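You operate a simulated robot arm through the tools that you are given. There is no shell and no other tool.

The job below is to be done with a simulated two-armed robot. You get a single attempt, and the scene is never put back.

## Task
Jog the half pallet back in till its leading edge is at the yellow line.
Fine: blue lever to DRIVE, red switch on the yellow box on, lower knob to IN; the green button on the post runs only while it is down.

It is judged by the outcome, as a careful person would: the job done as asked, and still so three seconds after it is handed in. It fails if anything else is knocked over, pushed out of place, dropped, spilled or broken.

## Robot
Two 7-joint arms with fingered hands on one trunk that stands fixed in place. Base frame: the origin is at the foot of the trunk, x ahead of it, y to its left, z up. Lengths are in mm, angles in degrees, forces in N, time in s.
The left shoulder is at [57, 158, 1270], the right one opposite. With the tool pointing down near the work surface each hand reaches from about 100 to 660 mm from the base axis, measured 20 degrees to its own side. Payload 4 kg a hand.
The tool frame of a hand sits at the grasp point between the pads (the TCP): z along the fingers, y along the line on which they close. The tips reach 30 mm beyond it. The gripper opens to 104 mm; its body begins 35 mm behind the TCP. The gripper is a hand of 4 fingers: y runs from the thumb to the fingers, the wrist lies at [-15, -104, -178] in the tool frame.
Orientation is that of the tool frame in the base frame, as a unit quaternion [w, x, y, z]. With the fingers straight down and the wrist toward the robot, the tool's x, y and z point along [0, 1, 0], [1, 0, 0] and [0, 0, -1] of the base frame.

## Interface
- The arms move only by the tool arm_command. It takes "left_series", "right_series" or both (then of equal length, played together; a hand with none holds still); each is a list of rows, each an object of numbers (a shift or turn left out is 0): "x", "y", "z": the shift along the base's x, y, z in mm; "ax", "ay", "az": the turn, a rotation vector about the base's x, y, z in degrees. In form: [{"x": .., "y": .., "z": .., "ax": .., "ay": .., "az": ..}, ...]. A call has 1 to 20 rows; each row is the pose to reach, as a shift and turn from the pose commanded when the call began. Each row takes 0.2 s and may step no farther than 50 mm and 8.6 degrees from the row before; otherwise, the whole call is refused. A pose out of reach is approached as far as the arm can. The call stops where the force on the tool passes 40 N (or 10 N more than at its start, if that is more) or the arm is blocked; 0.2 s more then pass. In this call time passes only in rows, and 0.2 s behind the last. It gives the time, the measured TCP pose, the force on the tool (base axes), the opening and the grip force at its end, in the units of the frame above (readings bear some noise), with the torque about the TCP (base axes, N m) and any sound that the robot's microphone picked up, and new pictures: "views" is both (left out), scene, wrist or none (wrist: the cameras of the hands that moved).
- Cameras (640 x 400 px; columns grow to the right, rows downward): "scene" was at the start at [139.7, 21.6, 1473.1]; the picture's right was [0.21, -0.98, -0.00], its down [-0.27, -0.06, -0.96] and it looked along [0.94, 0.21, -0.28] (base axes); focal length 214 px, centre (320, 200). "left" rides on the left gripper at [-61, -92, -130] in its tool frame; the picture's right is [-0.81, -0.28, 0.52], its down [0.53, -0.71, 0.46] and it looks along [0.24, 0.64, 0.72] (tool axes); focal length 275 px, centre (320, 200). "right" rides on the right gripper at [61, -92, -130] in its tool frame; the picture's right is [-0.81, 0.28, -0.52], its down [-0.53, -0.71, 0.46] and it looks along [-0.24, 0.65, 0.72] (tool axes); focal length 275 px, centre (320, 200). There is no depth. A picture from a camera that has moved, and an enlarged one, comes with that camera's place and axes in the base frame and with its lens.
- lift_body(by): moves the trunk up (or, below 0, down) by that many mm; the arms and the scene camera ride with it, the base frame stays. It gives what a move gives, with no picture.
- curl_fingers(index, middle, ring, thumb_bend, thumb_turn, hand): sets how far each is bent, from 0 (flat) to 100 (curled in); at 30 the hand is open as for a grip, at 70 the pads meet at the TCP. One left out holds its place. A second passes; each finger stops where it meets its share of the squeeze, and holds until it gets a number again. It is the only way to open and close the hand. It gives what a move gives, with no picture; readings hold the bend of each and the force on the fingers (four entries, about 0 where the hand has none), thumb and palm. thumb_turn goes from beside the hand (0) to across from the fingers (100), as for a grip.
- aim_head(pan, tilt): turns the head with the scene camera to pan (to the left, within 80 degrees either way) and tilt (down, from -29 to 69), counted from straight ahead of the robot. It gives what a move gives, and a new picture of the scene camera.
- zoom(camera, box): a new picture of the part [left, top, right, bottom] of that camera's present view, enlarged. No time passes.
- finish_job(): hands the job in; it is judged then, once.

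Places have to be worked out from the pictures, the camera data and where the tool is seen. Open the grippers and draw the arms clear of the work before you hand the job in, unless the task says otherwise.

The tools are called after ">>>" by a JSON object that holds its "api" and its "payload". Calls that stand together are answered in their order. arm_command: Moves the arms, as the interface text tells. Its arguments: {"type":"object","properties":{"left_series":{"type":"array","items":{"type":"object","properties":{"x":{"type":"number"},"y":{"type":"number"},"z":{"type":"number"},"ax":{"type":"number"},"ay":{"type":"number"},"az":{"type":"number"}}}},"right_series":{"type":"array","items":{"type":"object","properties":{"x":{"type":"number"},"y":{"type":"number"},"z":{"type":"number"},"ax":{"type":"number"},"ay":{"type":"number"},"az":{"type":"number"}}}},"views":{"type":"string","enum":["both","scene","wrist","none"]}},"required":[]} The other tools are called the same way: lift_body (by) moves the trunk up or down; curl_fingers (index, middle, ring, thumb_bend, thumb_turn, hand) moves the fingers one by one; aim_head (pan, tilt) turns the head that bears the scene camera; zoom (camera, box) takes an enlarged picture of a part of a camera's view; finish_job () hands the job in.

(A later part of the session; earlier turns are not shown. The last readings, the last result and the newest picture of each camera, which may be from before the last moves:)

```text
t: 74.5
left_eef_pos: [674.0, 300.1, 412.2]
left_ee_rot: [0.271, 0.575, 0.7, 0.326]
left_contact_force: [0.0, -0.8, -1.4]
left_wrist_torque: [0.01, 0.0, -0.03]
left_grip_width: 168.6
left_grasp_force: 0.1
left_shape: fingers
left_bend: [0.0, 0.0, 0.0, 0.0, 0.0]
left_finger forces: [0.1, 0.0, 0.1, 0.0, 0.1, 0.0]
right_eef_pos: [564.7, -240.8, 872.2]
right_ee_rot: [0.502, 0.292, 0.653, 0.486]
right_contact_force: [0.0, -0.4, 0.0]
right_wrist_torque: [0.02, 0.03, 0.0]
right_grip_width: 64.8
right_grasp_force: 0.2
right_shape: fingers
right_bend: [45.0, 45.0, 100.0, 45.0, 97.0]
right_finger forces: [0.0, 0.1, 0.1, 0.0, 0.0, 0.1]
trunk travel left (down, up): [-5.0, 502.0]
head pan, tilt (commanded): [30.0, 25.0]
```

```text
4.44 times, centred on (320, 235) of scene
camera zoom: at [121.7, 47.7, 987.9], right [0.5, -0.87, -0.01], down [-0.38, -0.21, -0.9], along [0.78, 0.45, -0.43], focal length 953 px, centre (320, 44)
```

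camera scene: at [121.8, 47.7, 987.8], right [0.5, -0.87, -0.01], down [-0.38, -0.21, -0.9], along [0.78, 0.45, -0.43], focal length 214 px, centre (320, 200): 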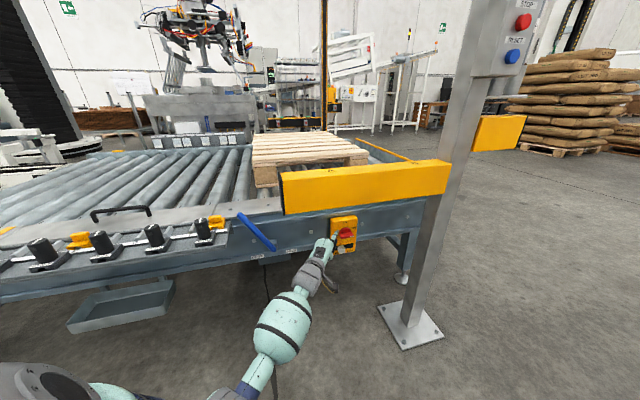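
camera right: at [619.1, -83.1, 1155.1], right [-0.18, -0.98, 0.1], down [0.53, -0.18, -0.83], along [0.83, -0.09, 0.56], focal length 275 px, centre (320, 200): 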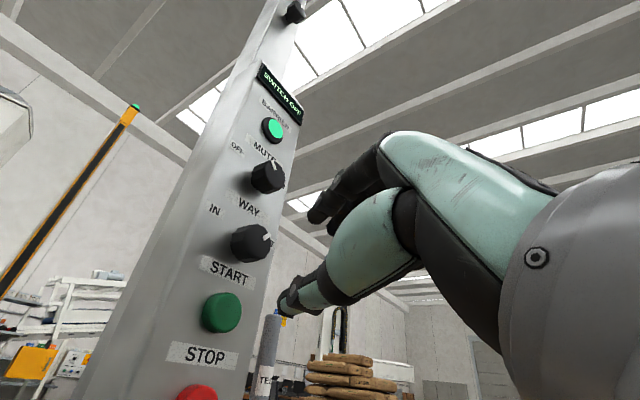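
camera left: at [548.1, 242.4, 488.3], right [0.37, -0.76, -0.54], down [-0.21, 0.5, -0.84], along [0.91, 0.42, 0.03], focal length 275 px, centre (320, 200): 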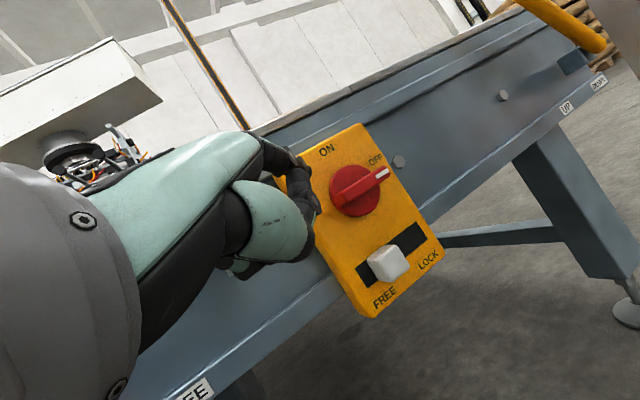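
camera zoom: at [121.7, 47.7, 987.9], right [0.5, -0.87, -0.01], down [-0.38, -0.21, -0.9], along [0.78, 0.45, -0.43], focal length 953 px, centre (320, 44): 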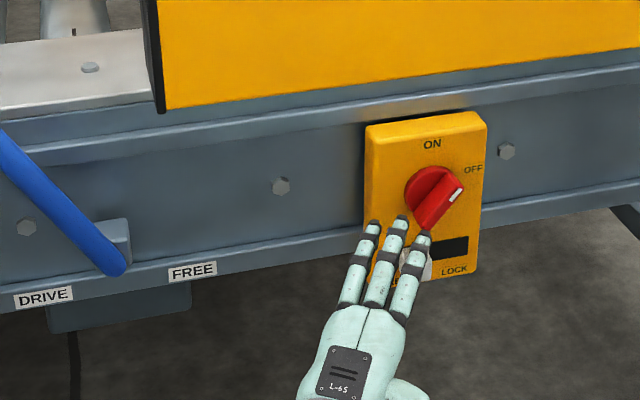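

The thumb is now well clear of the slider. Approach again with the index to the left of the handle's lower half.

>>> {"api": "arm_command", "payload": {"left_series": [{"x": 16, "y": 11, "z": 4}, {"x": 33, "y": 22, "z": 4}, {"x": 48.8, "y": 32.6, "z": 2}], "views": "none"}}

>>> {"api": "zoom", "payload": {"camera": "scene", "box": [290, 190, 370, 260]}}

```text
t: 75.3
left_eef_pos: [709.8, 326.1, 414.1]
left_ee_rot: [0.273, 0.574, 0.701, 0.324]
left_contact_force: [0.0, -0.5, 0.8]
left_wrist_torque: [-0.01, -0.02, -0.03]
left_grip_width: 168.4
left_grasp_force: 0.0
left_shape: fingers
left_bend: [0.0, 0.0, 0.0, 0.0, 0.0]
left_finger forces: [0.0, 0.0, 0.0, 0.0, 0.0, 0.0]
right_eef_pos: [551.4, -239.5, 879.7]
right_ee_rot: [0.507, 0.288, 0.65, 0.487]
right_contact_force: [0.4, 0.2, 0.0]
right_wrist_torque: [0.03, -0.01, 0.0]
right_grip_width: 65.0
right_grasp_force: 0.0
right_shape: fingers
right_bend: [45.0, 45.0, 100.0, 45.0, 97.0]
right_finger forces: [0.1, 0.0, 0.1, 0.0, 0.0, 0.0]
trunk travel left (down, up): [-5.0, 502.0]
head pan, tilt (commanded): [30.0, 25.0]
stopped in row 3 (left hand): the force on the tool passed its limit at 56 N (the readings are from after the stop); the commanded pose is now the measured one
```

```text
5.71 times, centred on (330, 225) of scene
camera zoom: at [121.1, 47.8, 988.0], right [0.5, -0.87, -0.01], down [-0.38, -0.21, -0.9], along [0.78, 0.45, -0.43], focal length 1226 px, centre (263, 57)
```

zoom: 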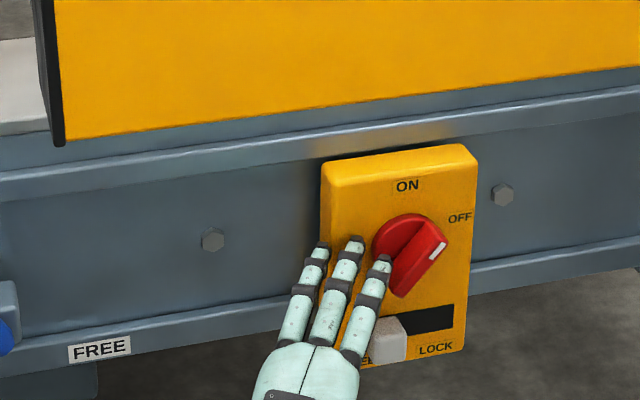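

The longer middle finger hit the box face (no damage visible). I'll back off, fold the middle and ring fingers again, and retry with only the index.

>>> {"api": "arm_command", "payload": {"left_series": [{"x": -18, "y": -12}, {"x": -36, "y": -26}], "views": "none"}}

>>> {"api": "curl_fingers", "payload": {"hand": "left", "index": 0, "middle": 100, "ring": 100}}

>>> {"api": "arm_command", "payload": {"left_series": [{"x": 16, "y": 11, "z": 2}, {"x": 32, "y": 22, "z": 2}, {"x": 48.8, "y": 32.6, "z": 0}], "views": "none"}}

>>> {"api": "zoom", "payload": {"camera": "scene", "box": [290, 190, 370, 260]}}

```text
t: 75.9
left_eef_pos: [674.7, 301.3, 413.1]
left_ee_rot: [0.273, 0.575, 0.7, 0.323]
left_contact_force: [0.2, 1.2, -0.2]
left_wrist_torque: [-0.01, -0.01, -0.02]
left_grip_width: 168.4
left_grasp_force: 0.0
left_shape: fingers
left_bend: [0.0, 0.0, 0.0, 0.0, 0.0]
left_finger forces: [0.0, 0.1, 0.0, 0.0, 0.0, 0.0]
right_eef_pos: [554.8, -241.3, 880.1]
right_ee_rot: [0.507, 0.288, 0.65, 0.487]
right_contact_force: [0.2, 0.3, -0.6]
right_wrist_torque: [-0.02, 0.0, -0.02]
right_grip_width: 64.7
right_grasp_force: 0.0
right_shape: fingers
right_bend: [45.0, 45.0, 100.0, 45.0, 97.0]
right_finger forces: [0.0, 0.0, 0.0, 0.0, 0.1, 0.0]
trunk travel left (down, up): [-5.0, 502.0]
head pan, tilt (commanded): [30.0, 25.0]
```

```text
t: 76.9
left_eef_pos: [674.0, 301.5, 411.8]
left_ee_rot: [0.273, 0.575, 0.7, 0.323]
left_contact_force: [-0.7, 0.0, 0.4]
left_wrist_torque: [-0.02, -0.01, 0.02]
left_grip_width: 168.4
left_grasp_force: 0.1
left_shape: fingers
left_bend: [0.0, 100.0, 100.0, 0.0, 0.0]
left_finger forces: [0.1, 0.1, 0.1, 0.0, 0.0, 0.1]
right_eef_pos: [554.6, -240.2, 879.8]
right_ee_rot: [0.506, 0.289, 0.65, 0.488]
right_contact_force: [0.4, -0.7, 0.1]
right_wrist_torque: [-0.01, 0.0, 0.01]
right_grip_width: 65.0
right_grasp_force: 0.0
right_shape: fingers
right_bend: [45.0, 45.0, 100.0, 45.0, 97.0]
right_finger forces: [0.0, 0.0, 0.0, 0.1, 0.1, 0.0]
trunk travel left (down, up): [-5.0, 502.0]
head pan, tilt (commanded): [30.0, 25.0]
```

```text
t: 77.7
left_eef_pos: [723.8, 333.7, 412.4]
left_ee_rot: [0.273, 0.575, 0.7, 0.323]
left_contact_force: [0.1, -0.9, 0.4]
left_wrist_torque: [0.03, -0.04, -0.02]
left_grip_width: 168.4
left_grasp_force: 0.2
left_shape: fingers
left_bend: [0.0, 100.0, 100.0, 0.0, 0.0]
left_finger forces: [0.4, 0.0, 0.1, 0.0, 0.0, 0.1]
right_eef_pos: [555.0, -240.2, 880.0]
right_ee_rot: [0.506, 0.289, 0.65, 0.487]
right_contact_force: [0.6, -0.3, 0.4]
right_wrist_torque: [0.02, 0.01, -0.01]
right_grip_width: 64.9
right_grasp_force: 0.1
right_shape: fingers
right_bend: [45.0, 45.0, 100.0, 45.0, 97.0]
right_finger forces: [0.1, 0.1, 0.1, 0.0, 0.1, 0.1]
trunk travel left (down, up): [-5.0, 502.0]
head pan, tilt (commanded): [30.0, 25.0]
```

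```text
5.71 times, centred on (330, 225) of scene
camera zoom: at [121.6, 47.7, 987.9], right [0.5, -0.87, -0.01], down [-0.38, -0.21, -0.9], along [0.78, 0.45, -0.43], focal length 1226 px, centre (263, 57)
```

zoom: 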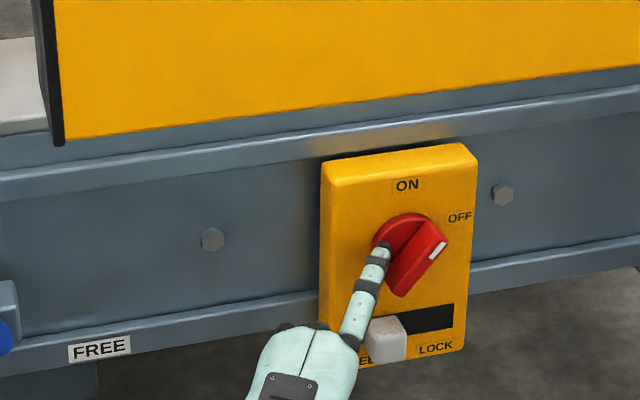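

Index is in place beside the lower half of the handle with light contact. Push down and slightly right to complete the turn.

>>> {"api": "arm_command", "payload": {"left_series": [{"x": 1, "y": -1, "z": -8}, {"x": 2.5, "y": -3, "z": -16}, {"x": 5, "y": -6, "z": -22}, {"x": 8, "y": -9, "z": -26}], "views": "none"}}

>>> {"api": "zoom", "payload": {"camera": "scene", "box": [290, 190, 370, 260]}}

```text
t: 78.7
left_eef_pos: [732.6, 325.6, 385.7]
left_ee_rot: [0.273, 0.576, 0.7, 0.322]
left_contact_force: [-11.7, -0.6, -1.1]
left_wrist_torque: [0.07, -0.77, -0.01]
left_grip_width: 169.9
left_grasp_force: 5.8
left_shape: fingers
left_bend: [0.0, 100.0, 100.0, 0.0, 0.0]
left_finger forces: [12.2, 0.0, 0.0, 0.0, 0.1, 0.0]
right_eef_pos: [554.4, -240.6, 879.9]
right_ee_rot: [0.506, 0.289, 0.65, 0.489]
right_contact_force: [-0.8, -0.3, 0.2]
right_wrist_torque: [0.01, 0.02, 0.05]
right_grip_width: 65.2
right_grasp_force: 0.1
right_shape: fingers
right_bend: [45.0, 45.0, 100.0, 45.0, 97.0]
right_finger forces: [0.0, 0.1, 0.0, 0.1, 0.0, 0.0]
trunk travel left (down, up): [-5.0, 502.0]
head pan, tilt (commanded): [30.0, 25.0]
```

```text
5.71 times, centred on (330, 225) of scene
camera zoom: at [121.2, 47.8, 987.9], right [0.5, -0.87, -0.01], down [-0.38, -0.21, -0.9], along [0.78, 0.45, -0.43], focal length 1226 px, centre (263, 57)
```

zoom: 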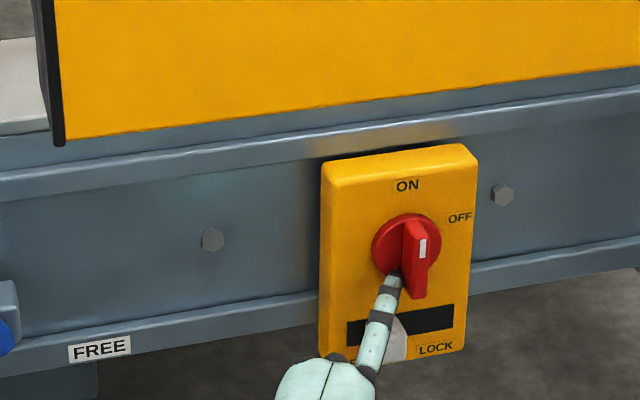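

The handle is now nearly vertical (ON). I'll nudge slightly more to the right to make sure it's fully at its stop.

>>> {"api": "arm_command", "payload": {"left_series": [{"x": 0, "y": -3.5, "z": 0}, {"x": 1.5, "y": -7, "z": 0}], "views": "none"}}

>>> {"api": "zoom", "payload": {"camera": "scene", "box": [310, 200, 360, 250]}}

```text
t: 79.3
left_eef_pos: [732.8, 317.8, 385.9]
left_ee_rot: [0.274, 0.575, 0.7, 0.322]
left_contact_force: [-10.9, 4.6, -1.2]
left_wrist_torque: [-0.38, -0.79, 0.39]
left_grip_width: 173.1
left_grasp_force: 5.9
left_shape: fingers
left_bend: [0.0, 100.0, 100.0, 0.0, 0.0]
left_finger forces: [11.8, 0.0, 0.1, 0.0, 0.0, 0.0]
right_eef_pos: [555.8, -239.4, 878.3]
right_ee_rot: [0.507, 0.288, 0.65, 0.487]
right_contact_force: [-0.2, -0.2, -0.5]
right_wrist_torque: [0.02, 0.01, 0.02]
right_grip_width: 64.9
right_grasp_force: 0.0
right_shape: fingers
right_bend: [45.0, 45.0, 100.0, 45.0, 97.0]
right_finger forces: [0.0, 0.0, 0.0, 0.1, 0.0, 0.1]
trunk travel left (down, up): [-5.0, 502.0]
head pan, tilt (commanded): [30.0, 25.0]
```

```text
8.00 times, centred on (335, 225) of scene
camera zoom: at [121.3, 48.0, 987.9], right [0.5, -0.87, -0.01], down [-0.38, -0.21, -0.9], along [0.78, 0.45, -0.43], focal length 1716 px, centre (200, 0)
```

zoom: 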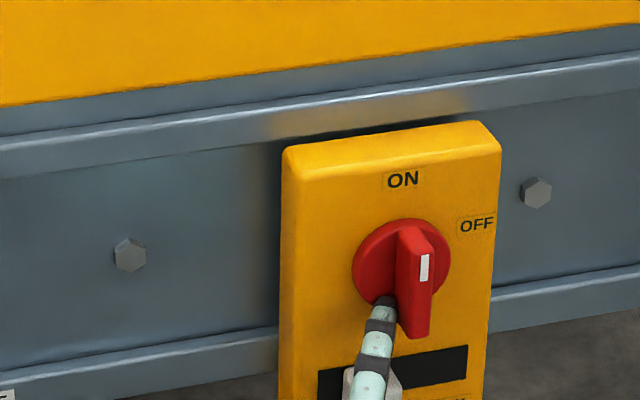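

The handle points straight at ON. Back the hand out (left and away) and look at the switch and the panel display.

>>> {"api": "arm_command", "payload": {"left_series": [{"x": -6, "y": 3, "z": 3}, {"x": -30, "y": -18, "z": 10}, {"x": -65, "y": -48, "z": 25}, {"x": -100, "y": -70, "z": 45}, {"x": -135, "y": -92, "z": 65}], "views": "both"}}

>>> {"api": "zoom", "payload": {"camera": "scene", "box": [220, 190, 380, 270]}}

```text
t: 80.4
left_eef_pos: [625.2, 311.7, 468.6]
left_ee_rot: [0.233, 0.584, 0.669, 0.396]
left_contact_force: [-0.3, -0.4, 0.1]
left_wrist_torque: [0.01, 0.01, -0.01]
left_grip_width: 168.6
left_grasp_force: 0.0
left_shape: fingers
left_bend: [0.0, 100.0, 100.0, 0.0, 0.0]
left_finger forces: [0.0, 0.1, 0.1, 0.0, 0.0, 0.1]
right_eef_pos: [542.5, -239.3, 887.3]
right_ee_rot: [0.511, 0.285, 0.647, 0.489]
right_contact_force: [0.4, -0.2, 0.8]
right_wrist_torque: [-0.02, 0.03, 0.02]
right_grip_width: 64.8
right_grasp_force: 0.0
right_shape: fingers
right_bend: [45.0, 45.0, 100.0, 45.0, 97.0]
right_finger forces: [0.0, 0.0, 0.0, 0.1, 0.1, 0.1]
trunk travel left (down, up): [-5.0, 502.0]
head pan, tilt (commanded): [30.0, 25.0]
stopped in row 5 (left hand): the arm was blocked; the commanded pose is now the measured one
camera scene: at [120.7, 47.8, 987.7], right [0.5, -0.87, -0.01], down [-0.38, -0.21, -0.9], along [0.78, 0.45, -0.43], focal length 214 px, centre (320, 200)
camera left: at [481.8, 219.4, 460.4], right [0.41, -0.65, -0.64], down [-0.19, 0.63, -0.75], along [0.9, 0.43, 0.13], focal length 275 px, centre (320, 200)
```

scene: 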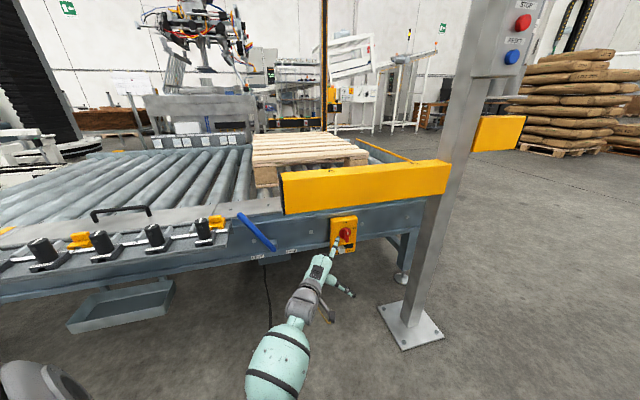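
left: 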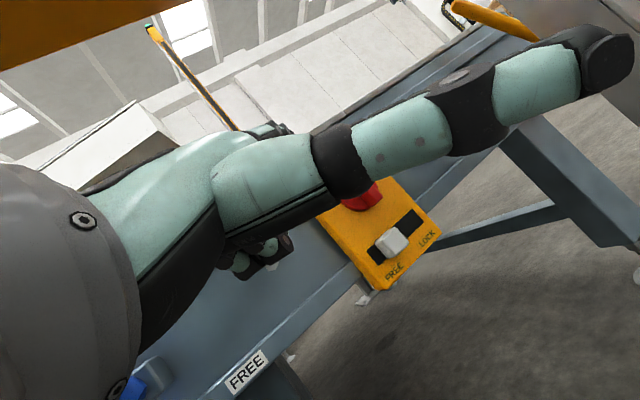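

```text
4.00 times, centred on (300, 230) of scene
camera zoom: at [120.7, 47.8, 987.7], right [0.5, -0.87, -0.01], down [-0.38, -0.21, -0.9], along [0.78, 0.45, -0.43], focal length 858 px, centre (400, 80)
```

zoom: 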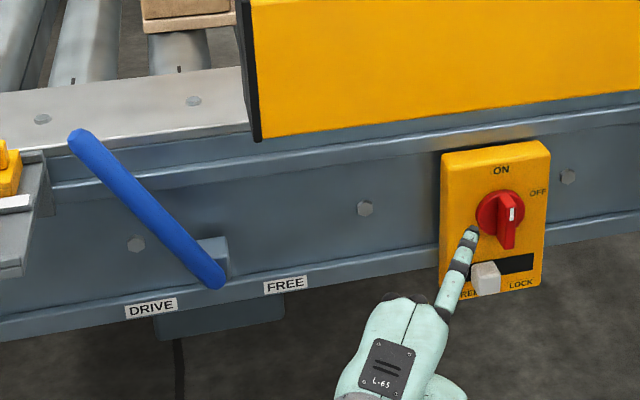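

Switch is at ON, slider still FREE, lever at DRIVE. I'll retract the left arm from under the guard before raising the trunk.

>>> {"api": "arm_command", "payload": {"left_series": [{"x": -25, "y": -12, "z": 10}, {"x": -50, "y": -25, "z": 20}, {"x": -75, "y": -37, "z": 30}, {"x": -100, "y": -50, "z": 40}, {"x": -125, "y": -62, "z": 50}], "views": "none"}}

>>> {"api": "aim_head", "payload": {"pan": 0, "tilt": -20}}

```text
t: 81.6
left_eef_pos: [509.4, 278.5, 537.1]
left_ee_rot: [0.208, 0.604, 0.624, 0.451]
left_contact_force: [-0.6, -0.3, -0.3]
left_wrist_torque: [0.02, 0.01, -0.03]
left_grip_width: 168.5
left_grasp_force: 0.1
left_shape: fingers
left_bend: [0.0, 100.0, 100.0, 0.0, 0.0]
left_finger forces: [0.0, 0.1, 0.0, 0.1, 0.0, 0.0]
right_eef_pos: [532.9, -240.2, 894.4]
right_ee_rot: [0.514, 0.281, 0.644, 0.492]
right_contact_force: [0.4, -0.2, 0.4]
right_wrist_torque: [0.01, 0.04, -0.01]
right_grip_width: 65.2
right_grasp_force: 0.1
right_shape: fingers
right_bend: [45.0, 45.0, 100.0, 45.0, 97.0]
right_finger forces: [0.0, 0.0, 0.0, 0.0, 0.1, 0.0]
trunk travel left (down, up): [-5.0, 502.0]
head pan, tilt (commanded): [30.0, 25.0]
stopped in row 5 (left hand): the arm was blocked; the commanded pose is now the measured one
```

```text
t: 82.7
left_eef_pos: [509.9, 278.9, 536.1]
left_ee_rot: [0.207, 0.604, 0.624, 0.45]
left_contact_force: [-0.3, 0.9, 0.7]
left_wrist_torque: [-0.04, 0.04, 0.01]
left_grip_width: 168.4
left_grasp_force: 0.1
left_shape: fingers
left_bend: [0.0, 100.0, 100.0, 0.0, 0.0]
left_finger forces: [0.0, 0.0, 0.0, 0.0, 0.0, 0.1]
right_eef_pos: [534.3, -239.4, 892.7]
right_ee_rot: [0.514, 0.282, 0.644, 0.491]
right_contact_force: [0.0, -0.6, 0.1]
right_wrist_torque: [0.01, -0.01, 0.0]
right_grip_width: 65.1
right_grasp_force: 0.1
right_shape: fingers
right_bend: [45.0, 45.0, 100.0, 45.0, 97.0]
right_finger forces: [0.0, 0.0, 0.1, 0.0, 0.0, 0.0]
trunk travel left (down, up): [-5.0, 502.0]
head pan, tilt (commanded): [0.0, -20.0]
camera scene: at [118.7, 1.7, 1057.5], right [0.0, -1.0, 0.0], down [0.33, 0.0, -0.94], along [0.94, 0.0, 0.33], focal length 214 px, centre (320, 200)
```

scene: 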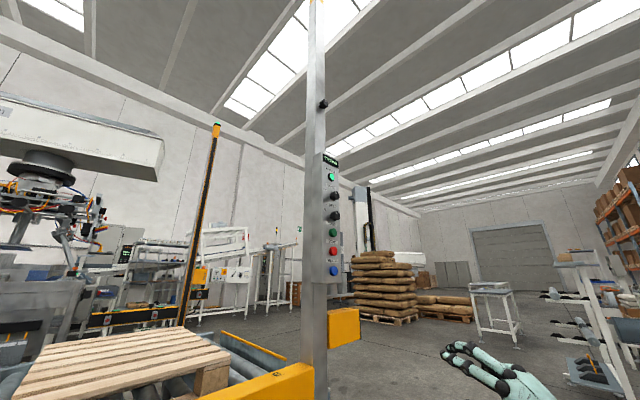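

>>> {"api": "zoom", "payload": {"camera": "scene", "box": [300, 140, 370, 190]}}

>>> {"api": "zoom", "payload": {"camera": "left", "box": [0, 0, 640, 400]}}

```text
8.00 times, centred on (335, 165) of scene
camera zoom: at [118.7, 1.7, 1057.5], right [0.0, -1.0, 0.0], down [0.33, 0.0, -0.94], along [0.94, 0.0, 0.33], focal length 1716 px, centre (200, 480)
```

zoom: 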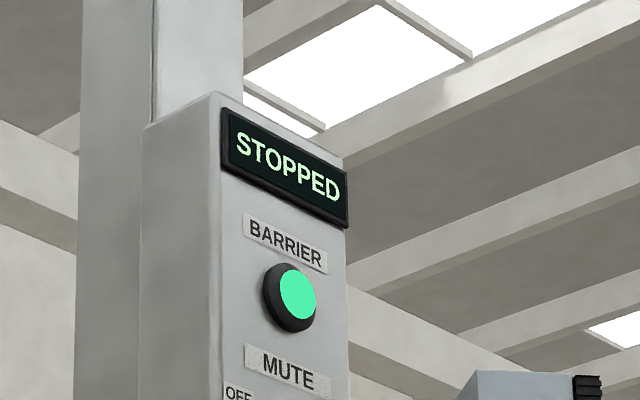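

```text
1.00 times, centred on (320, 200) of left (not enlarged: the box is as wide or as high as the picture)
camera zoom: at [364.9, 192.9, 510.6], right [0.41, -0.56, -0.72], down [-0.14, 0.74, -0.66], along [0.9, 0.37, 0.22], focal length 275 px, centre (320, 200)
```

zoom: 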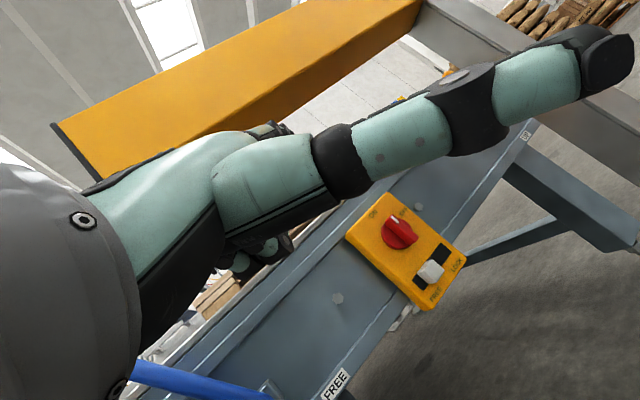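

The display now reads STOPPED – power and drive are set. I'll reshape the left hand to neutral open, pull it further from the guard, then raise the trunk for the panel.

>>> {"api": "curl_fingers", "payload": {"hand": "left", "index": 40, "middle": 40, "ring": 40, "thumb_bend": 40, "thumb_turn": 98}}

>>> {"api": "arm_command", "payload": {"left_series": [{"x": -15, "y": -5, "z": 10}, {"x": -30, "y": -10, "z": 20}, {"x": -45, "y": -15, "z": 30}, {"x": -60, "y": -20, "z": 40}], "views": "both"}}

```text
t: 83.7
left_eef_pos: [509.6, 277.3, 536.0]
left_ee_rot: [0.207, 0.603, 0.625, 0.451]
left_contact_force: [0.6, -0.4, -0.3]
left_wrist_torque: [-0.02, -0.02, -0.01]
left_grip_width: 78.7
left_grasp_force: 0.0
left_shape: fingers
left_bend: [40.0, 40.0, 40.0, 40.0, 97.0]
left_finger forces: [0.1, 0.0, 0.1, 0.0, 0.0, 0.0]
right_eef_pos: [534.5, -241.3, 893.2]
right_ee_rot: [0.514, 0.281, 0.645, 0.491]
right_contact_force: [0.3, -0.2, -0.3]
right_wrist_torque: [0.02, 0.0, 0.02]
right_grip_width: 65.1
right_grasp_force: 0.1
right_shape: fingers
right_bend: [45.0, 45.0, 100.0, 45.0, 97.0]
right_finger forces: [0.1, 0.1, 0.0, 0.0, 0.0, 0.0]
trunk travel left (down, up): [-5.0, 502.0]
head pan, tilt (commanded): [0.0, -20.0]
```

```text
t: 84.7
left_eef_pos: [452.4, 261.9, 586.9]
left_ee_rot: [0.205, 0.606, 0.611, 0.466]
left_contact_force: [0.4, 0.0, 0.2]
left_wrist_torque: [-0.02, 0.01, 0.02]
left_grip_width: 78.7
left_grasp_force: 0.1
left_shape: fingers
left_bend: [40.0, 40.0, 40.0, 40.0, 97.0]
left_finger forces: [0.0, 0.0, 0.1, 0.0, 0.0, 0.0]
right_eef_pos: [535.4, -241.3, 892.8]
right_ee_rot: [0.514, 0.282, 0.645, 0.491]
right_contact_force: [0.1, -0.4, -0.6]
right_wrist_torque: [-0.01, 0.0, 0.01]
right_grip_width: 64.9
right_grasp_force: 0.1
right_shape: fingers
right_bend: [45.0, 45.0, 100.0, 45.0, 97.0]
right_finger forces: [0.0, 0.0, 0.0, 0.1, 0.0, 0.1]
trunk travel left (down, up): [-5.0, 502.0]
head pan, tilt (commanded): [0.0, -20.0]
camera scene: at [118.5, 1.6, 1057.4], right [0.0, -1.0, 0.0], down [0.33, 0.0, -0.94], along [0.94, 0.0, 0.33], focal length 214 px, centre (320, 200)
camera left: at [307.7, 178.3, 555.1], right [0.42, -0.54, -0.73], down [-0.12, 0.76, -0.64], along [0.9, 0.35, 0.26], focal length 275 px, centre (320, 200)
```

scene: 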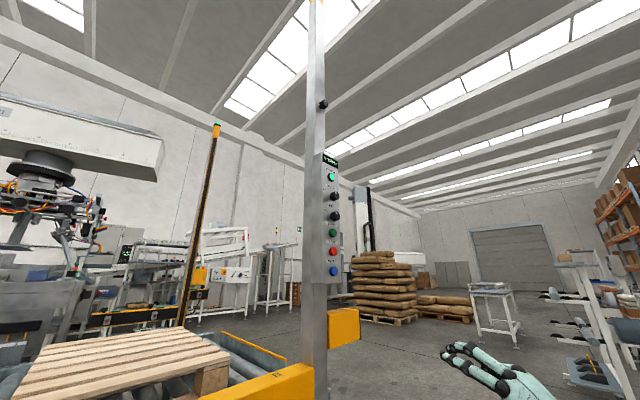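
left: 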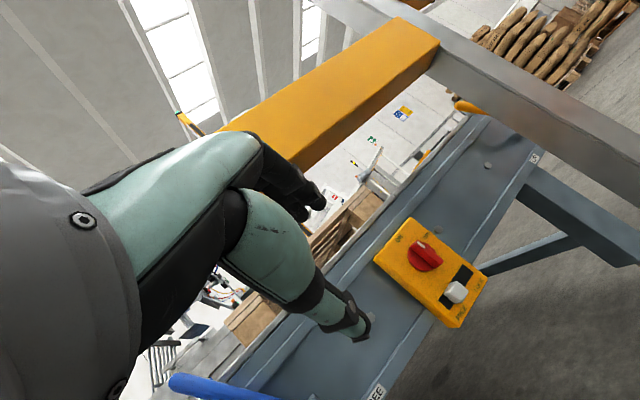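

Left hand is clear of the guard. Raise the trunk by 365 mm (both hands ride up clear of the guard and post).

>>> {"api": "lift_body", "payload": {"by": 365}}

>>> {"api": "arm_command", "payload": {"left_series": [{"x": 1, "y": 0, "z": 43, "ax": -4.59, "ay": 4.32, "az": 4.55}, {"x": 2, "y": -1, "z": 87, "ax": -9.18, "ay": 8.64, "az": 9.1}, {"x": 2, "y": -1, "z": 130, "ax": -13.8, "ay": 13.0, "az": 13.7}, {"x": 3, "y": -2, "z": 174, "ax": -18.4, "ay": 17.3, "az": 18.2}, {"x": 3, "y": -2, "z": 217, "ax": -23.0, "ay": 21.6, "az": 22.8}, {"x": 4, "y": -2, "z": 261, "ax": -27.5, "ay": 25.9, "az": 27.3}, {"x": 5, "y": -3, "z": 304, "ax": -32.1, "ay": 30.2, "az": 31.9}, {"x": 6, "y": -3, "z": 348, "ax": -36.7, "ay": 34.6, "az": 36.4}, {"x": 6, "y": -4, "z": 391, "ax": -41.3, "ay": 38.9, "az": 41.0}, {"x": 7, "y": -4, "z": 435, "ax": -45.9, "ay": 43.2, "az": 45.5}], "views": "both"}}

```text
t: 88.3
left_eef_pos: [449.0, 258.7, 940.6]
left_ee_rot: [0.206, 0.604, 0.625, 0.45]
left_contact_force: [-0.1, 0.1, 1.1]
left_wrist_torque: [-0.01, 0.0, 0.01]
left_grip_width: 78.4
left_grasp_force: 0.0
left_shape: fingers
left_bend: [40.0, 40.0, 40.0, 40.0, 97.0]
left_finger forces: [0.0, 0.1, 0.1, 0.1, 0.0, 0.0]
right_eef_pos: [535.1, -241.5, 1255.8]
right_ee_rot: [0.515, 0.282, 0.644, 0.491]
right_contact_force: [-0.8, -0.4, 0.5]
right_wrist_torque: [-0.05, -0.04, 0.03]
right_grip_width: 65.0
right_grasp_force: 0.1
right_shape: fingers
right_bend: [45.0, 45.0, 100.0, 45.0, 97.0]
right_finger forces: [0.0, 0.1, 0.1, 0.1, 0.1, 0.0]
trunk travel left (down, up): [-370.0, 137.0]
head pan, tilt (commanded): [0.0, -20.0]
```

```text
t: 89.0
left_eef_pos: [434.3, 276.3, 938.3]
left_ee_rot: [0.02, 0.6, 0.736, 0.312]
left_contact_force: [0.0, 0.8, -0.1]
left_wrist_torque: [-0.01, -0.02, -0.04]
left_grip_width: 78.2
left_grasp_force: 0.0
left_shape: fingers
left_bend: [40.0, 40.0, 40.0, 40.0, 97.0]
left_finger forces: [0.0, 0.0, 0.1, 0.0, 0.1, 0.1]
left hand out of reach, approached as far as the arm can: row 1, 2, 3
right_eef_pos: [518.2, -238.6, 1264.5]
right_ee_rot: [0.519, 0.279, 0.641, 0.493]
right_contact_force: [-1.1, 1.3, 0.7]
right_wrist_torque: [0.04, -0.01, -0.01]
right_grip_width: 65.1
right_grasp_force: 0.0
right_shape: fingers
right_bend: [45.0, 45.0, 100.0, 45.0, 97.0]
right_finger forces: [0.0, 0.0, 0.0, 0.0, 0.0, 0.1]
trunk travel left (down, up): [-370.0, 137.0]
head pan, tilt (commanded): [0.0, -20.0]
stopped in row 3 (left hand): the arm was blocked; the commanded pose is now the measured one
camera scene: at [121.1, 2.5, 1422.2], right [0.0, -1.0, 0.0], down [0.33, 0.0, -0.94], along [0.94, 0.0, 0.33], focal length 214 px, centre (320, 200)
camera left: at [318.9, 158.0, 977.6], right [0.19, -0.52, -0.83], down [-0.58, 0.62, -0.53], along [0.79, 0.59, -0.19], focal length 275 px, centre (320, 200)
```

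scene: 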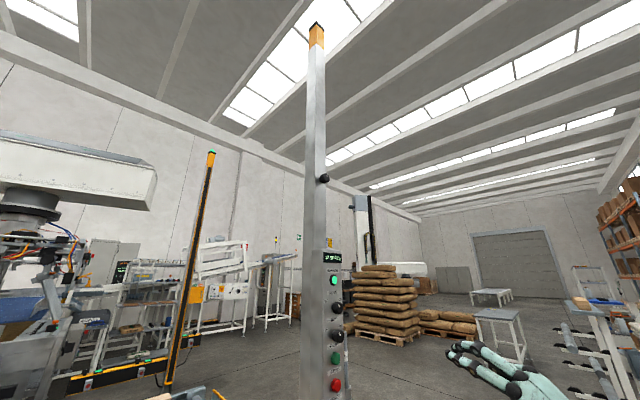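
left: 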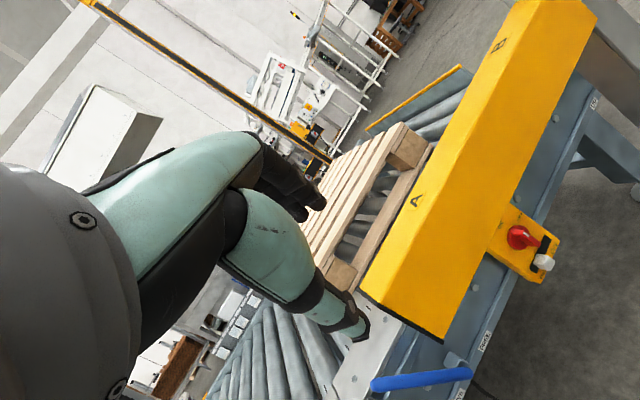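

The left arm stopped early (joint configuration). Let me look at it and at the conveyor's left end.

>>> {"api": "aim_head", "payload": {"pan": 50, "tilt": 35}}

```text
t: 90.3
left_eef_pos: [434.5, 277.4, 934.2]
left_ee_rot: [0.017, 0.602, 0.736, 0.31]
left_contact_force: [0.0, 0.7, -0.4]
left_wrist_torque: [0.01, -0.01, 0.04]
left_grip_width: 77.9
left_grasp_force: 0.0
left_shape: fingers
left_bend: [40.0, 40.0, 40.0, 40.0, 97.0]
left_finger forces: [0.0, 0.0, 0.1, 0.1, 0.0, 0.0]
right_eef_pos: [519.5, -241.1, 1263.8]
right_ee_rot: [0.518, 0.279, 0.641, 0.492]
right_contact_force: [0.9, -0.1, 0.0]
right_wrist_torque: [-0.01, -0.01, 0.0]
right_grip_width: 65.2
right_grasp_force: 0.0
right_shape: fingers
right_bend: [45.0, 45.0, 100.0, 45.0, 97.0]
right_finger forces: [0.0, 0.0, 0.0, 0.1, 0.0, 0.0]
trunk travel left (down, up): [-370.0, 137.0]
head pan, tilt (commanded): [50.0, 35.0]
camera scene: at [103.0, 69.0, 1336.3], right [0.77, -0.64, -0.01], down [-0.38, -0.44, -0.81], along [0.52, 0.63, -0.58], focal length 214 px, centre (320, 200)
```

scene: 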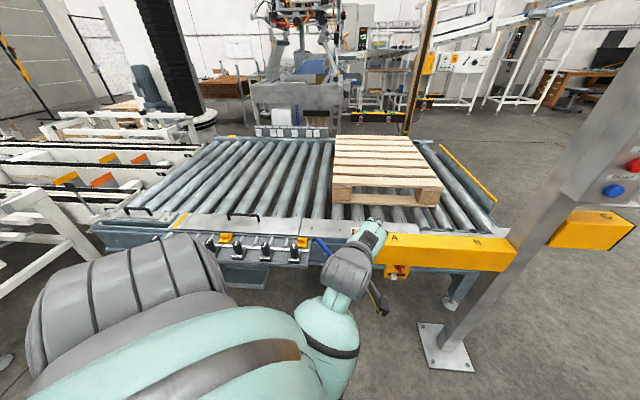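

This posture gives the head a clear view of the whole conveyor: the yellow line marks on both rails are visible. Zoom for details.

>>> {"api": "zoom", "payload": {"camera": "scene", "box": [120, 115, 320, 245]}}

>>> {"api": "zoom", "payload": {"camera": "scene", "box": [280, 115, 480, 245]}}

```text
3.08 times, centred on (220, 180) of scene
camera zoom: at [103.0, 69.0, 1336.3], right [0.77, -0.64, -0.01], down [-0.38, -0.44, -0.81], along [0.52, 0.63, -0.58], focal length 660 px, centre (628, 262)
```

zoom: 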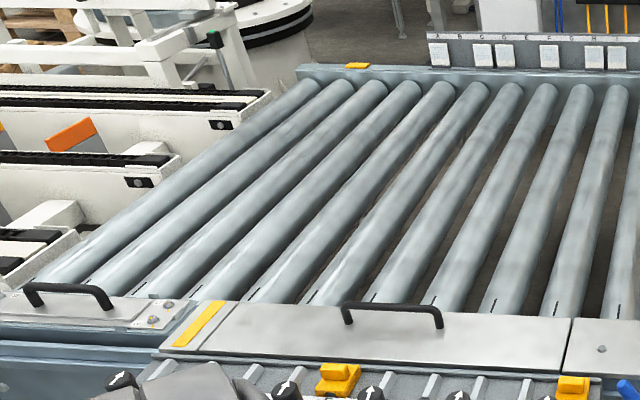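

```text
3.08 times, centred on (380, 180) of scene
camera zoom: at [103.0, 69.0, 1336.3], right [0.77, -0.64, -0.01], down [-0.38, -0.44, -0.81], along [0.52, 0.63, -0.58], focal length 660 px, centre (135, 262)
```

zoom: 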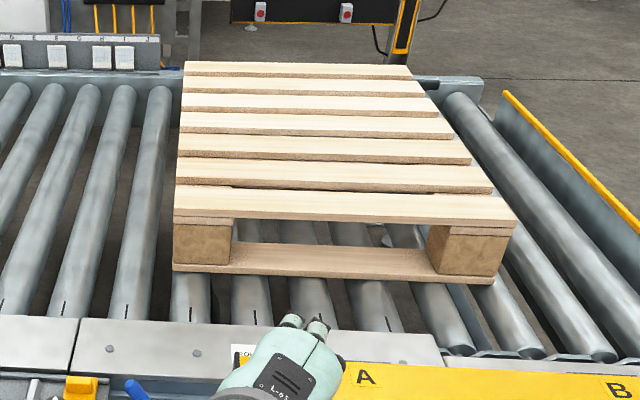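

I'll zoom more tightly to count rollers and relate near and far yellow marks.

>>> {"api": "zoom", "payload": {"camera": "scene", "box": [120, 180, 240, 250]}}

>>> {"api": "zoom", "payload": {"camera": "scene", "box": [190, 120, 300, 190]}}

>>> {"api": "zoom", "payload": {"camera": "scene", "box": [160, 120, 360, 235]}}

```text
5.33 times, centred on (180, 215) of scene
camera zoom: at [103.0, 69.0, 1336.3], right [0.77, -0.64, -0.01], down [-0.38, -0.44, -0.81], along [0.52, 0.63, -0.58], focal length 1144 px, centre (1067, 120)
```

zoom: 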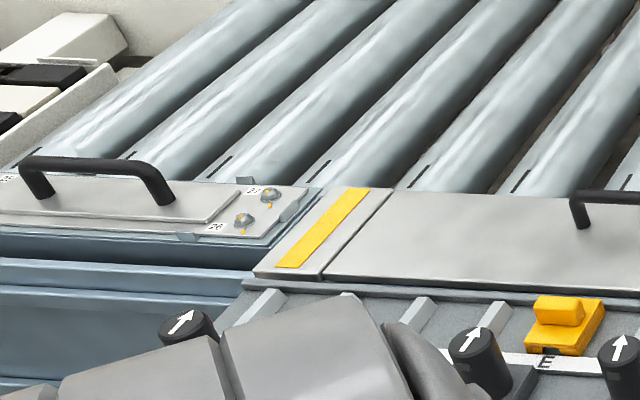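

```text
5.71 times, centred on (245, 155) of scene
camera zoom: at [103.0, 69.0, 1336.3], right [0.77, -0.64, -0.01], down [-0.38, -0.44, -0.81], along [0.52, 0.63, -0.58], focal length 1226 px, centre (749, 457)
```

zoom: 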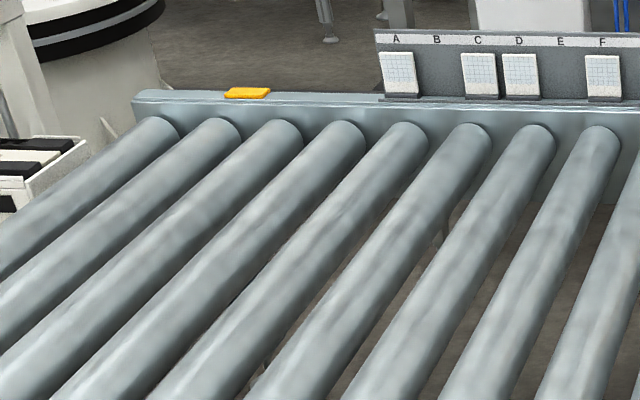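

```text
3.20 times, centred on (260, 178) of scene
camera zoom: at [103.0, 69.0, 1336.3], right [0.77, -0.64, -0.01], down [-0.38, -0.44, -0.81], along [0.52, 0.63, -0.58], focal length 686 px, centre (512, 272)
```

zoom: 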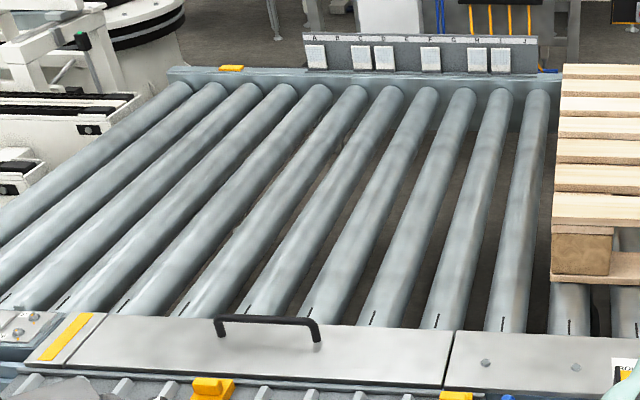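

The yellow line is the strip on the near rail; the pallet's leading edge must travel about 7.3 roller pitches (~0.8 m) to it. Now prepare the right hand: point the index, fold the rest, and move it in front of START.

>>> {"api": "curl_fingers", "payload": {"hand": "right", "index": 0, "middle": 100, "ring": 100, "thumb_bend": 0, "thumb_turn": 0}}

>>> {"api": "arm_command", "payload": {"right_series": [{"x": 20, "y": 8, "z": -20, "ay": 7.2}, {"x": 45, "y": 20, "z": -41, "ay": 14.4}, {"x": 72, "y": 34, "z": -62, "ay": 21.6}, {"x": 100, "y": 50, "z": -82, "ay": 28.9}, {"x": 128, "y": 66, "z": -102, "ay": 36.1}, {"x": 156, "y": 82, "z": -122, "ay": 43.3}, {"x": 184, "y": 98, "z": -143, "ay": 50.5}], "views": "wrist"}}

>>> {"api": "aim_head", "payload": {"pan": 0, "tilt": 20}}

```text
t: 91.3
left_eef_pos: [432.1, 276.5, 932.3]
left_ee_rot: [0.015, 0.602, 0.736, 0.308]
left_contact_force: [0.8, 0.9, 0.5]
left_wrist_torque: [-0.02, -0.02, 0.01]
left_grip_width: 78.1
left_grasp_force: 0.1
left_shape: fingers
left_bend: [40.0, 40.0, 40.0, 40.0, 97.0]
left_finger forces: [0.0, 0.0, 0.0, 0.0, 0.1, 0.1]
right_eef_pos: [519.9, -240.0, 1263.3]
right_ee_rot: [0.518, 0.279, 0.641, 0.492]
right_contact_force: [-0.2, -0.2, -0.4]
right_wrist_torque: [0.01, 0.0, -0.01]
right_grip_width: 168.4
right_grasp_force: 0.0
right_shape: fingers
right_bend: [0.0, 100.0, 100.0, 0.0, 0.0]
right_finger forces: [0.0, 0.0, 0.1, 0.0, 0.1, 0.0]
trunk travel left (down, up): [-370.0, 137.0]
head pan, tilt (commanded): [50.0, 35.0]
```

```text
t: 92.9
left_eef_pos: [432.8, 276.7, 928.9]
left_ee_rot: [0.012, 0.603, 0.737, 0.305]
left_contact_force: [-0.5, 0.0, -0.3]
left_wrist_torque: [0.01, 0.02, -0.04]
left_grip_width: 78.1
left_grasp_force: 0.2
left_shape: fingers
left_bend: [40.0, 40.0, 40.0, 40.0, 97.0]
left_finger forces: [0.0, 0.0, 0.1, 0.1, 0.1, 0.0]
right_eef_pos: [705.0, -143.0, 1119.9]
right_ee_rot: [0.196, 0.463, 0.801, 0.325]
right_contact_force: [0.0, -0.7, -0.1]
right_wrist_torque: [0.01, -0.02, 0.03]
right_grip_width: 168.7
right_grasp_force: 0.1
right_shape: fingers
right_bend: [0.0, 100.0, 100.0, 0.0, 0.0]
right_finger forces: [0.0, 0.0, 0.1, 0.0, 0.1, 0.0]
trunk travel left (down, up): [-370.0, 137.0]
head pan, tilt (commanded): [50.0, 35.0]
camera right: at [540.3, -166.1, 1147.6], right [0.25, -0.78, 0.57], down [0.11, -0.56, -0.82], along [0.96, 0.27, -0.06], focal length 275 px, centre (320, 200)
```

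right: 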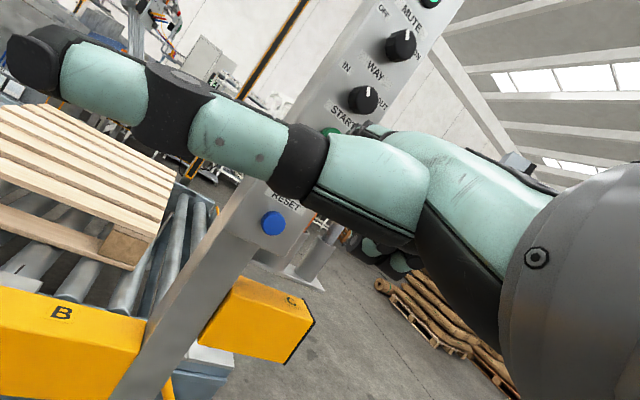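

```text
t: 94.0
left_eef_pos: [430.6, 276.1, 928.8]
left_ee_rot: [0.012, 0.604, 0.737, 0.304]
left_contact_force: [-1.1, 0.7, 0.2]
left_wrist_torque: [0.02, -0.02, 0.0]
left_grip_width: 78.3
left_grasp_force: 0.0
left_shape: fingers
left_bend: [40.0, 40.0, 40.0, 40.0, 97.0]
left_finger forces: [0.0, 0.1, 0.1, 0.0, 0.0, 0.0]
right_eef_pos: [704.3, -144.2, 1120.4]
right_ee_rot: [0.196, 0.462, 0.801, 0.327]
right_contact_force: [0.1, 0.0, -0.6]
right_wrist_torque: [0.02, -0.03, 0.01]
right_grip_width: 168.6
right_grasp_force: 0.0
right_shape: fingers
right_bend: [0.0, 100.0, 100.0, 0.0, 0.0]
right_finger forces: [0.0, 0.0, 0.0, 0.0, 0.0, 0.0]
trunk travel left (down, up): [-370.0, 137.0]
head pan, tilt (commanded): [0.0, 20.0]
camera scene: at [140.0, 1.6, 1359.6], right [0.0, -1.0, 0.0], down [-0.35, 0.0, -0.94], along [0.94, 0.0, -0.35], focal length 214 px, centre (320, 200)
```

scene: 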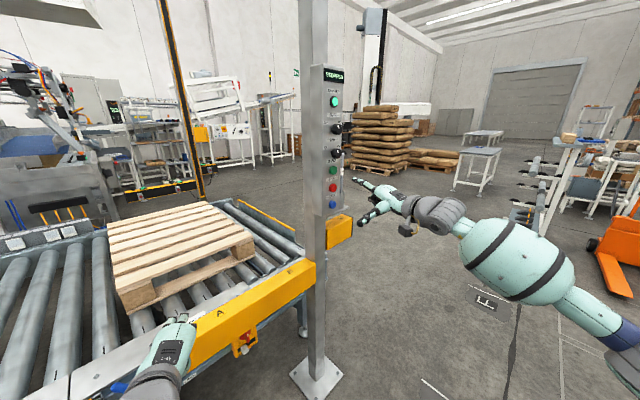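

Zoom to locate the index tip relative to START.

>>> {"api": "zoom", "payload": {"camera": "scene", "box": [300, 60, 420, 240]}}

>>> {"api": "zoom", "payload": {"camera": "scene", "box": [310, 150, 400, 230]}}

```text
2.22 times, centred on (360, 150) of scene
camera zoom: at [140.0, 1.6, 1359.6], right [0.0, -1.0, 0.0], down [-0.35, 0.0, -0.94], along [0.94, 0.0, -0.35], focal length 477 px, centre (231, 311)
```

zoom: 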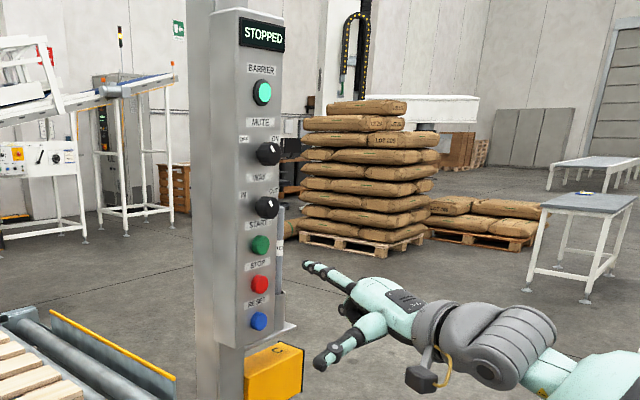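

```text
5.00 times, centred on (355, 190) of scene
camera zoom: at [140.0, 1.6, 1359.6], right [0.0, -1.0, 0.0], down [-0.35, 0.0, -0.94], along [0.94, 0.0, -0.35], focal length 1072 px, centre (145, 250)
```

zoom: 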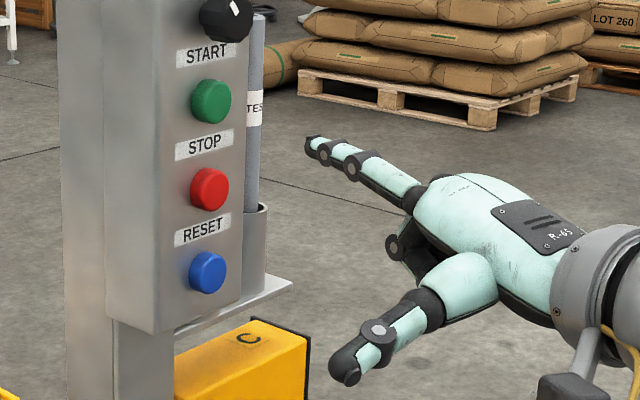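

Index tip is ~(767, −100, 1193), START ≈ (855, −46, 1196). Approach to about 20 mm from the button.

>>> {"api": "arm_command", "payload": {"right_series": [{"x": 22, "y": 14, "z": 1}, {"x": 44, "y": 28, "z": 2}, {"x": 66, "y": 42, "z": 3}], "views": "wrist"}}

>>> {"api": "zoom", "payload": {"camera": "scene", "box": [320, 150, 380, 210]}}

```text
t: 94.8
left_eef_pos: [430.7, 276.9, 927.1]
left_ee_rot: [0.01, 0.603, 0.737, 0.304]
left_contact_force: [-0.7, -0.4, 0.2]
left_wrist_torque: [0.01, 0.03, -0.04]
left_grip_width: 78.2
left_grasp_force: 0.0
left_shape: fingers
left_bend: [40.0, 40.0, 40.0, 40.0, 97.0]
left_finger forces: [0.1, 0.0, 0.0, 0.0, 0.0, 0.1]
right_eef_pos: [771.0, -98.0, 1124.8]
right_ee_rot: [0.195, 0.462, 0.801, 0.327]
right_contact_force: [-0.5, 0.7, -0.3]
right_wrist_torque: [-0.03, -0.03, 0.02]
right_grip_width: 168.4
right_grasp_force: 0.1
right_shape: fingers
right_bend: [0.0, 100.0, 100.0, 0.0, 0.0]
right_finger forces: [0.0, 0.1, 0.0, 0.0, 0.0, 0.1]
trunk travel left (down, up): [-370.0, 137.0]
head pan, tilt (commanded): [0.0, 20.0]
camera right: at [605.4, -122.3, 1151.6], right [0.25, -0.78, 0.57], down [0.11, -0.56, -0.82], along [0.96, 0.27, -0.06], focal length 275 px, centre (320, 200)
```

right: 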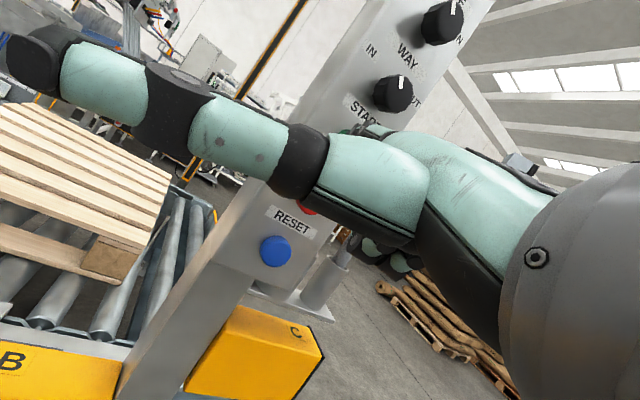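

```text
6.67 times, centred on (350, 180) of scene
camera zoom: at [140.6, 2.6, 1359.5], right [0.0, -1.0, 0.0], down [-0.35, 0.0, -0.93], along [0.93, 0.0, -0.35], focal length 1430 px, centre (120, 333)
```

zoom: 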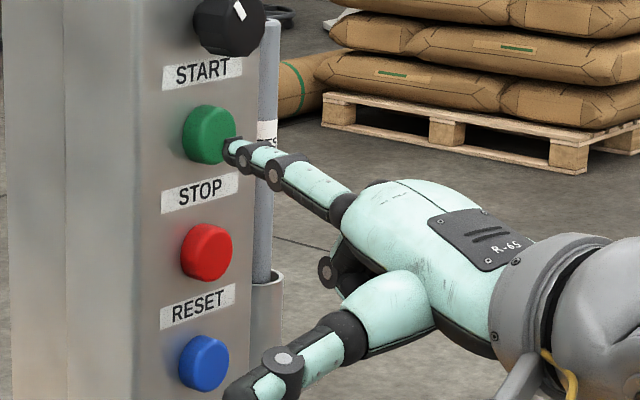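

Index tip is ~22 mm in front of START and well aligned. I'll aim the head back at the conveyor to monitor, then do a brief test press-and-release.

>>> {"api": "aim_head", "payload": {"pan": 46, "tilt": 33}}

>>> {"api": "arm_command", "payload": {"right_series": [{"x": 11, "y": 4.6, "z": 1}, {"x": 19, "y": 8, "z": 1.5}], "views": "scene"}}

```text
t: 96.0
left_eef_pos: [430.4, 276.3, 927.5]
left_ee_rot: [0.01, 0.603, 0.738, 0.303]
left_contact_force: [-0.5, 0.4, 0.0]
left_wrist_torque: [-0.02, 0.0, -0.03]
left_grip_width: 78.3
left_grasp_force: 0.0
left_shape: fingers
left_bend: [40.0, 40.0, 40.0, 40.0, 97.0]
left_finger forces: [0.0, 0.0, 0.0, 0.0, 0.1, 0.1]
right_eef_pos: [770.8, -99.0, 1124.4]
right_ee_rot: [0.195, 0.463, 0.801, 0.325]
right_contact_force: [0.4, -0.2, 0.6]
right_wrist_torque: [0.0, -0.02, -0.01]
right_grip_width: 168.4
right_grasp_force: 0.1
right_shape: fingers
right_bend: [0.0, 100.0, 100.0, 0.0, 0.0]
right_finger forces: [0.0, 0.0, 0.0, 0.0, 0.0, 0.1]
trunk travel left (down, up): [-370.0, 137.0]
head pan, tilt (commanded): [46.0, 33.0]
camera scene: at [108.6, 65.7, 1339.3], right [0.72, -0.7, -0.01], down [-0.39, -0.39, -0.83], along [0.58, 0.6, -0.55], focal length 214 px, centre (320, 200)
```

scene: 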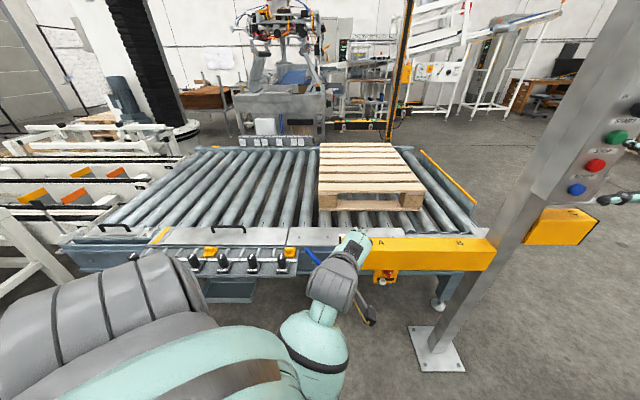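

```text
t: 96.6
left_eef_pos: [429.3, 276.6, 926.1]
left_ee_rot: [0.009, 0.604, 0.737, 0.302]
left_contact_force: [1.4, -0.4, -0.5]
left_wrist_torque: [-0.01, 0.01, 0.0]
left_grip_width: 78.3
left_grasp_force: 0.0
left_shape: fingers
left_bend: [40.0, 40.0, 40.0, 40.0, 97.0]
left_finger forces: [0.0, 0.1, 0.0, 0.0, 0.0, 0.1]
right_eef_pos: [790.7, -93.4, 1126.8]
right_ee_rot: [0.196, 0.462, 0.801, 0.327]
right_contact_force: [0.2, -0.3, -0.8]
right_wrist_torque: [0.01, -0.01, 0.02]
right_grip_width: 168.6
right_grasp_force: 0.0
right_shape: fingers
right_bend: [0.0, 100.0, 100.0, 0.0, 0.0]
right_finger forces: [0.0, 0.0, 0.0, 0.1, 0.0, 0.0]
trunk travel left (down, up): [-370.0, 137.0]
head pan, tilt (commanded): [46.0, 33.0]
camera scene: at [108.7, 65.9, 1339.2], right [0.72, -0.69, -0.01], down [-0.39, -0.39, -0.83], along [0.58, 0.6, -0.55], focal length 214 px, centre (320, 200)
```

scene: 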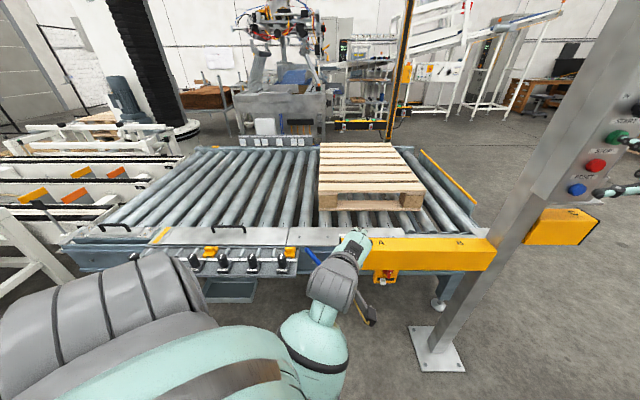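

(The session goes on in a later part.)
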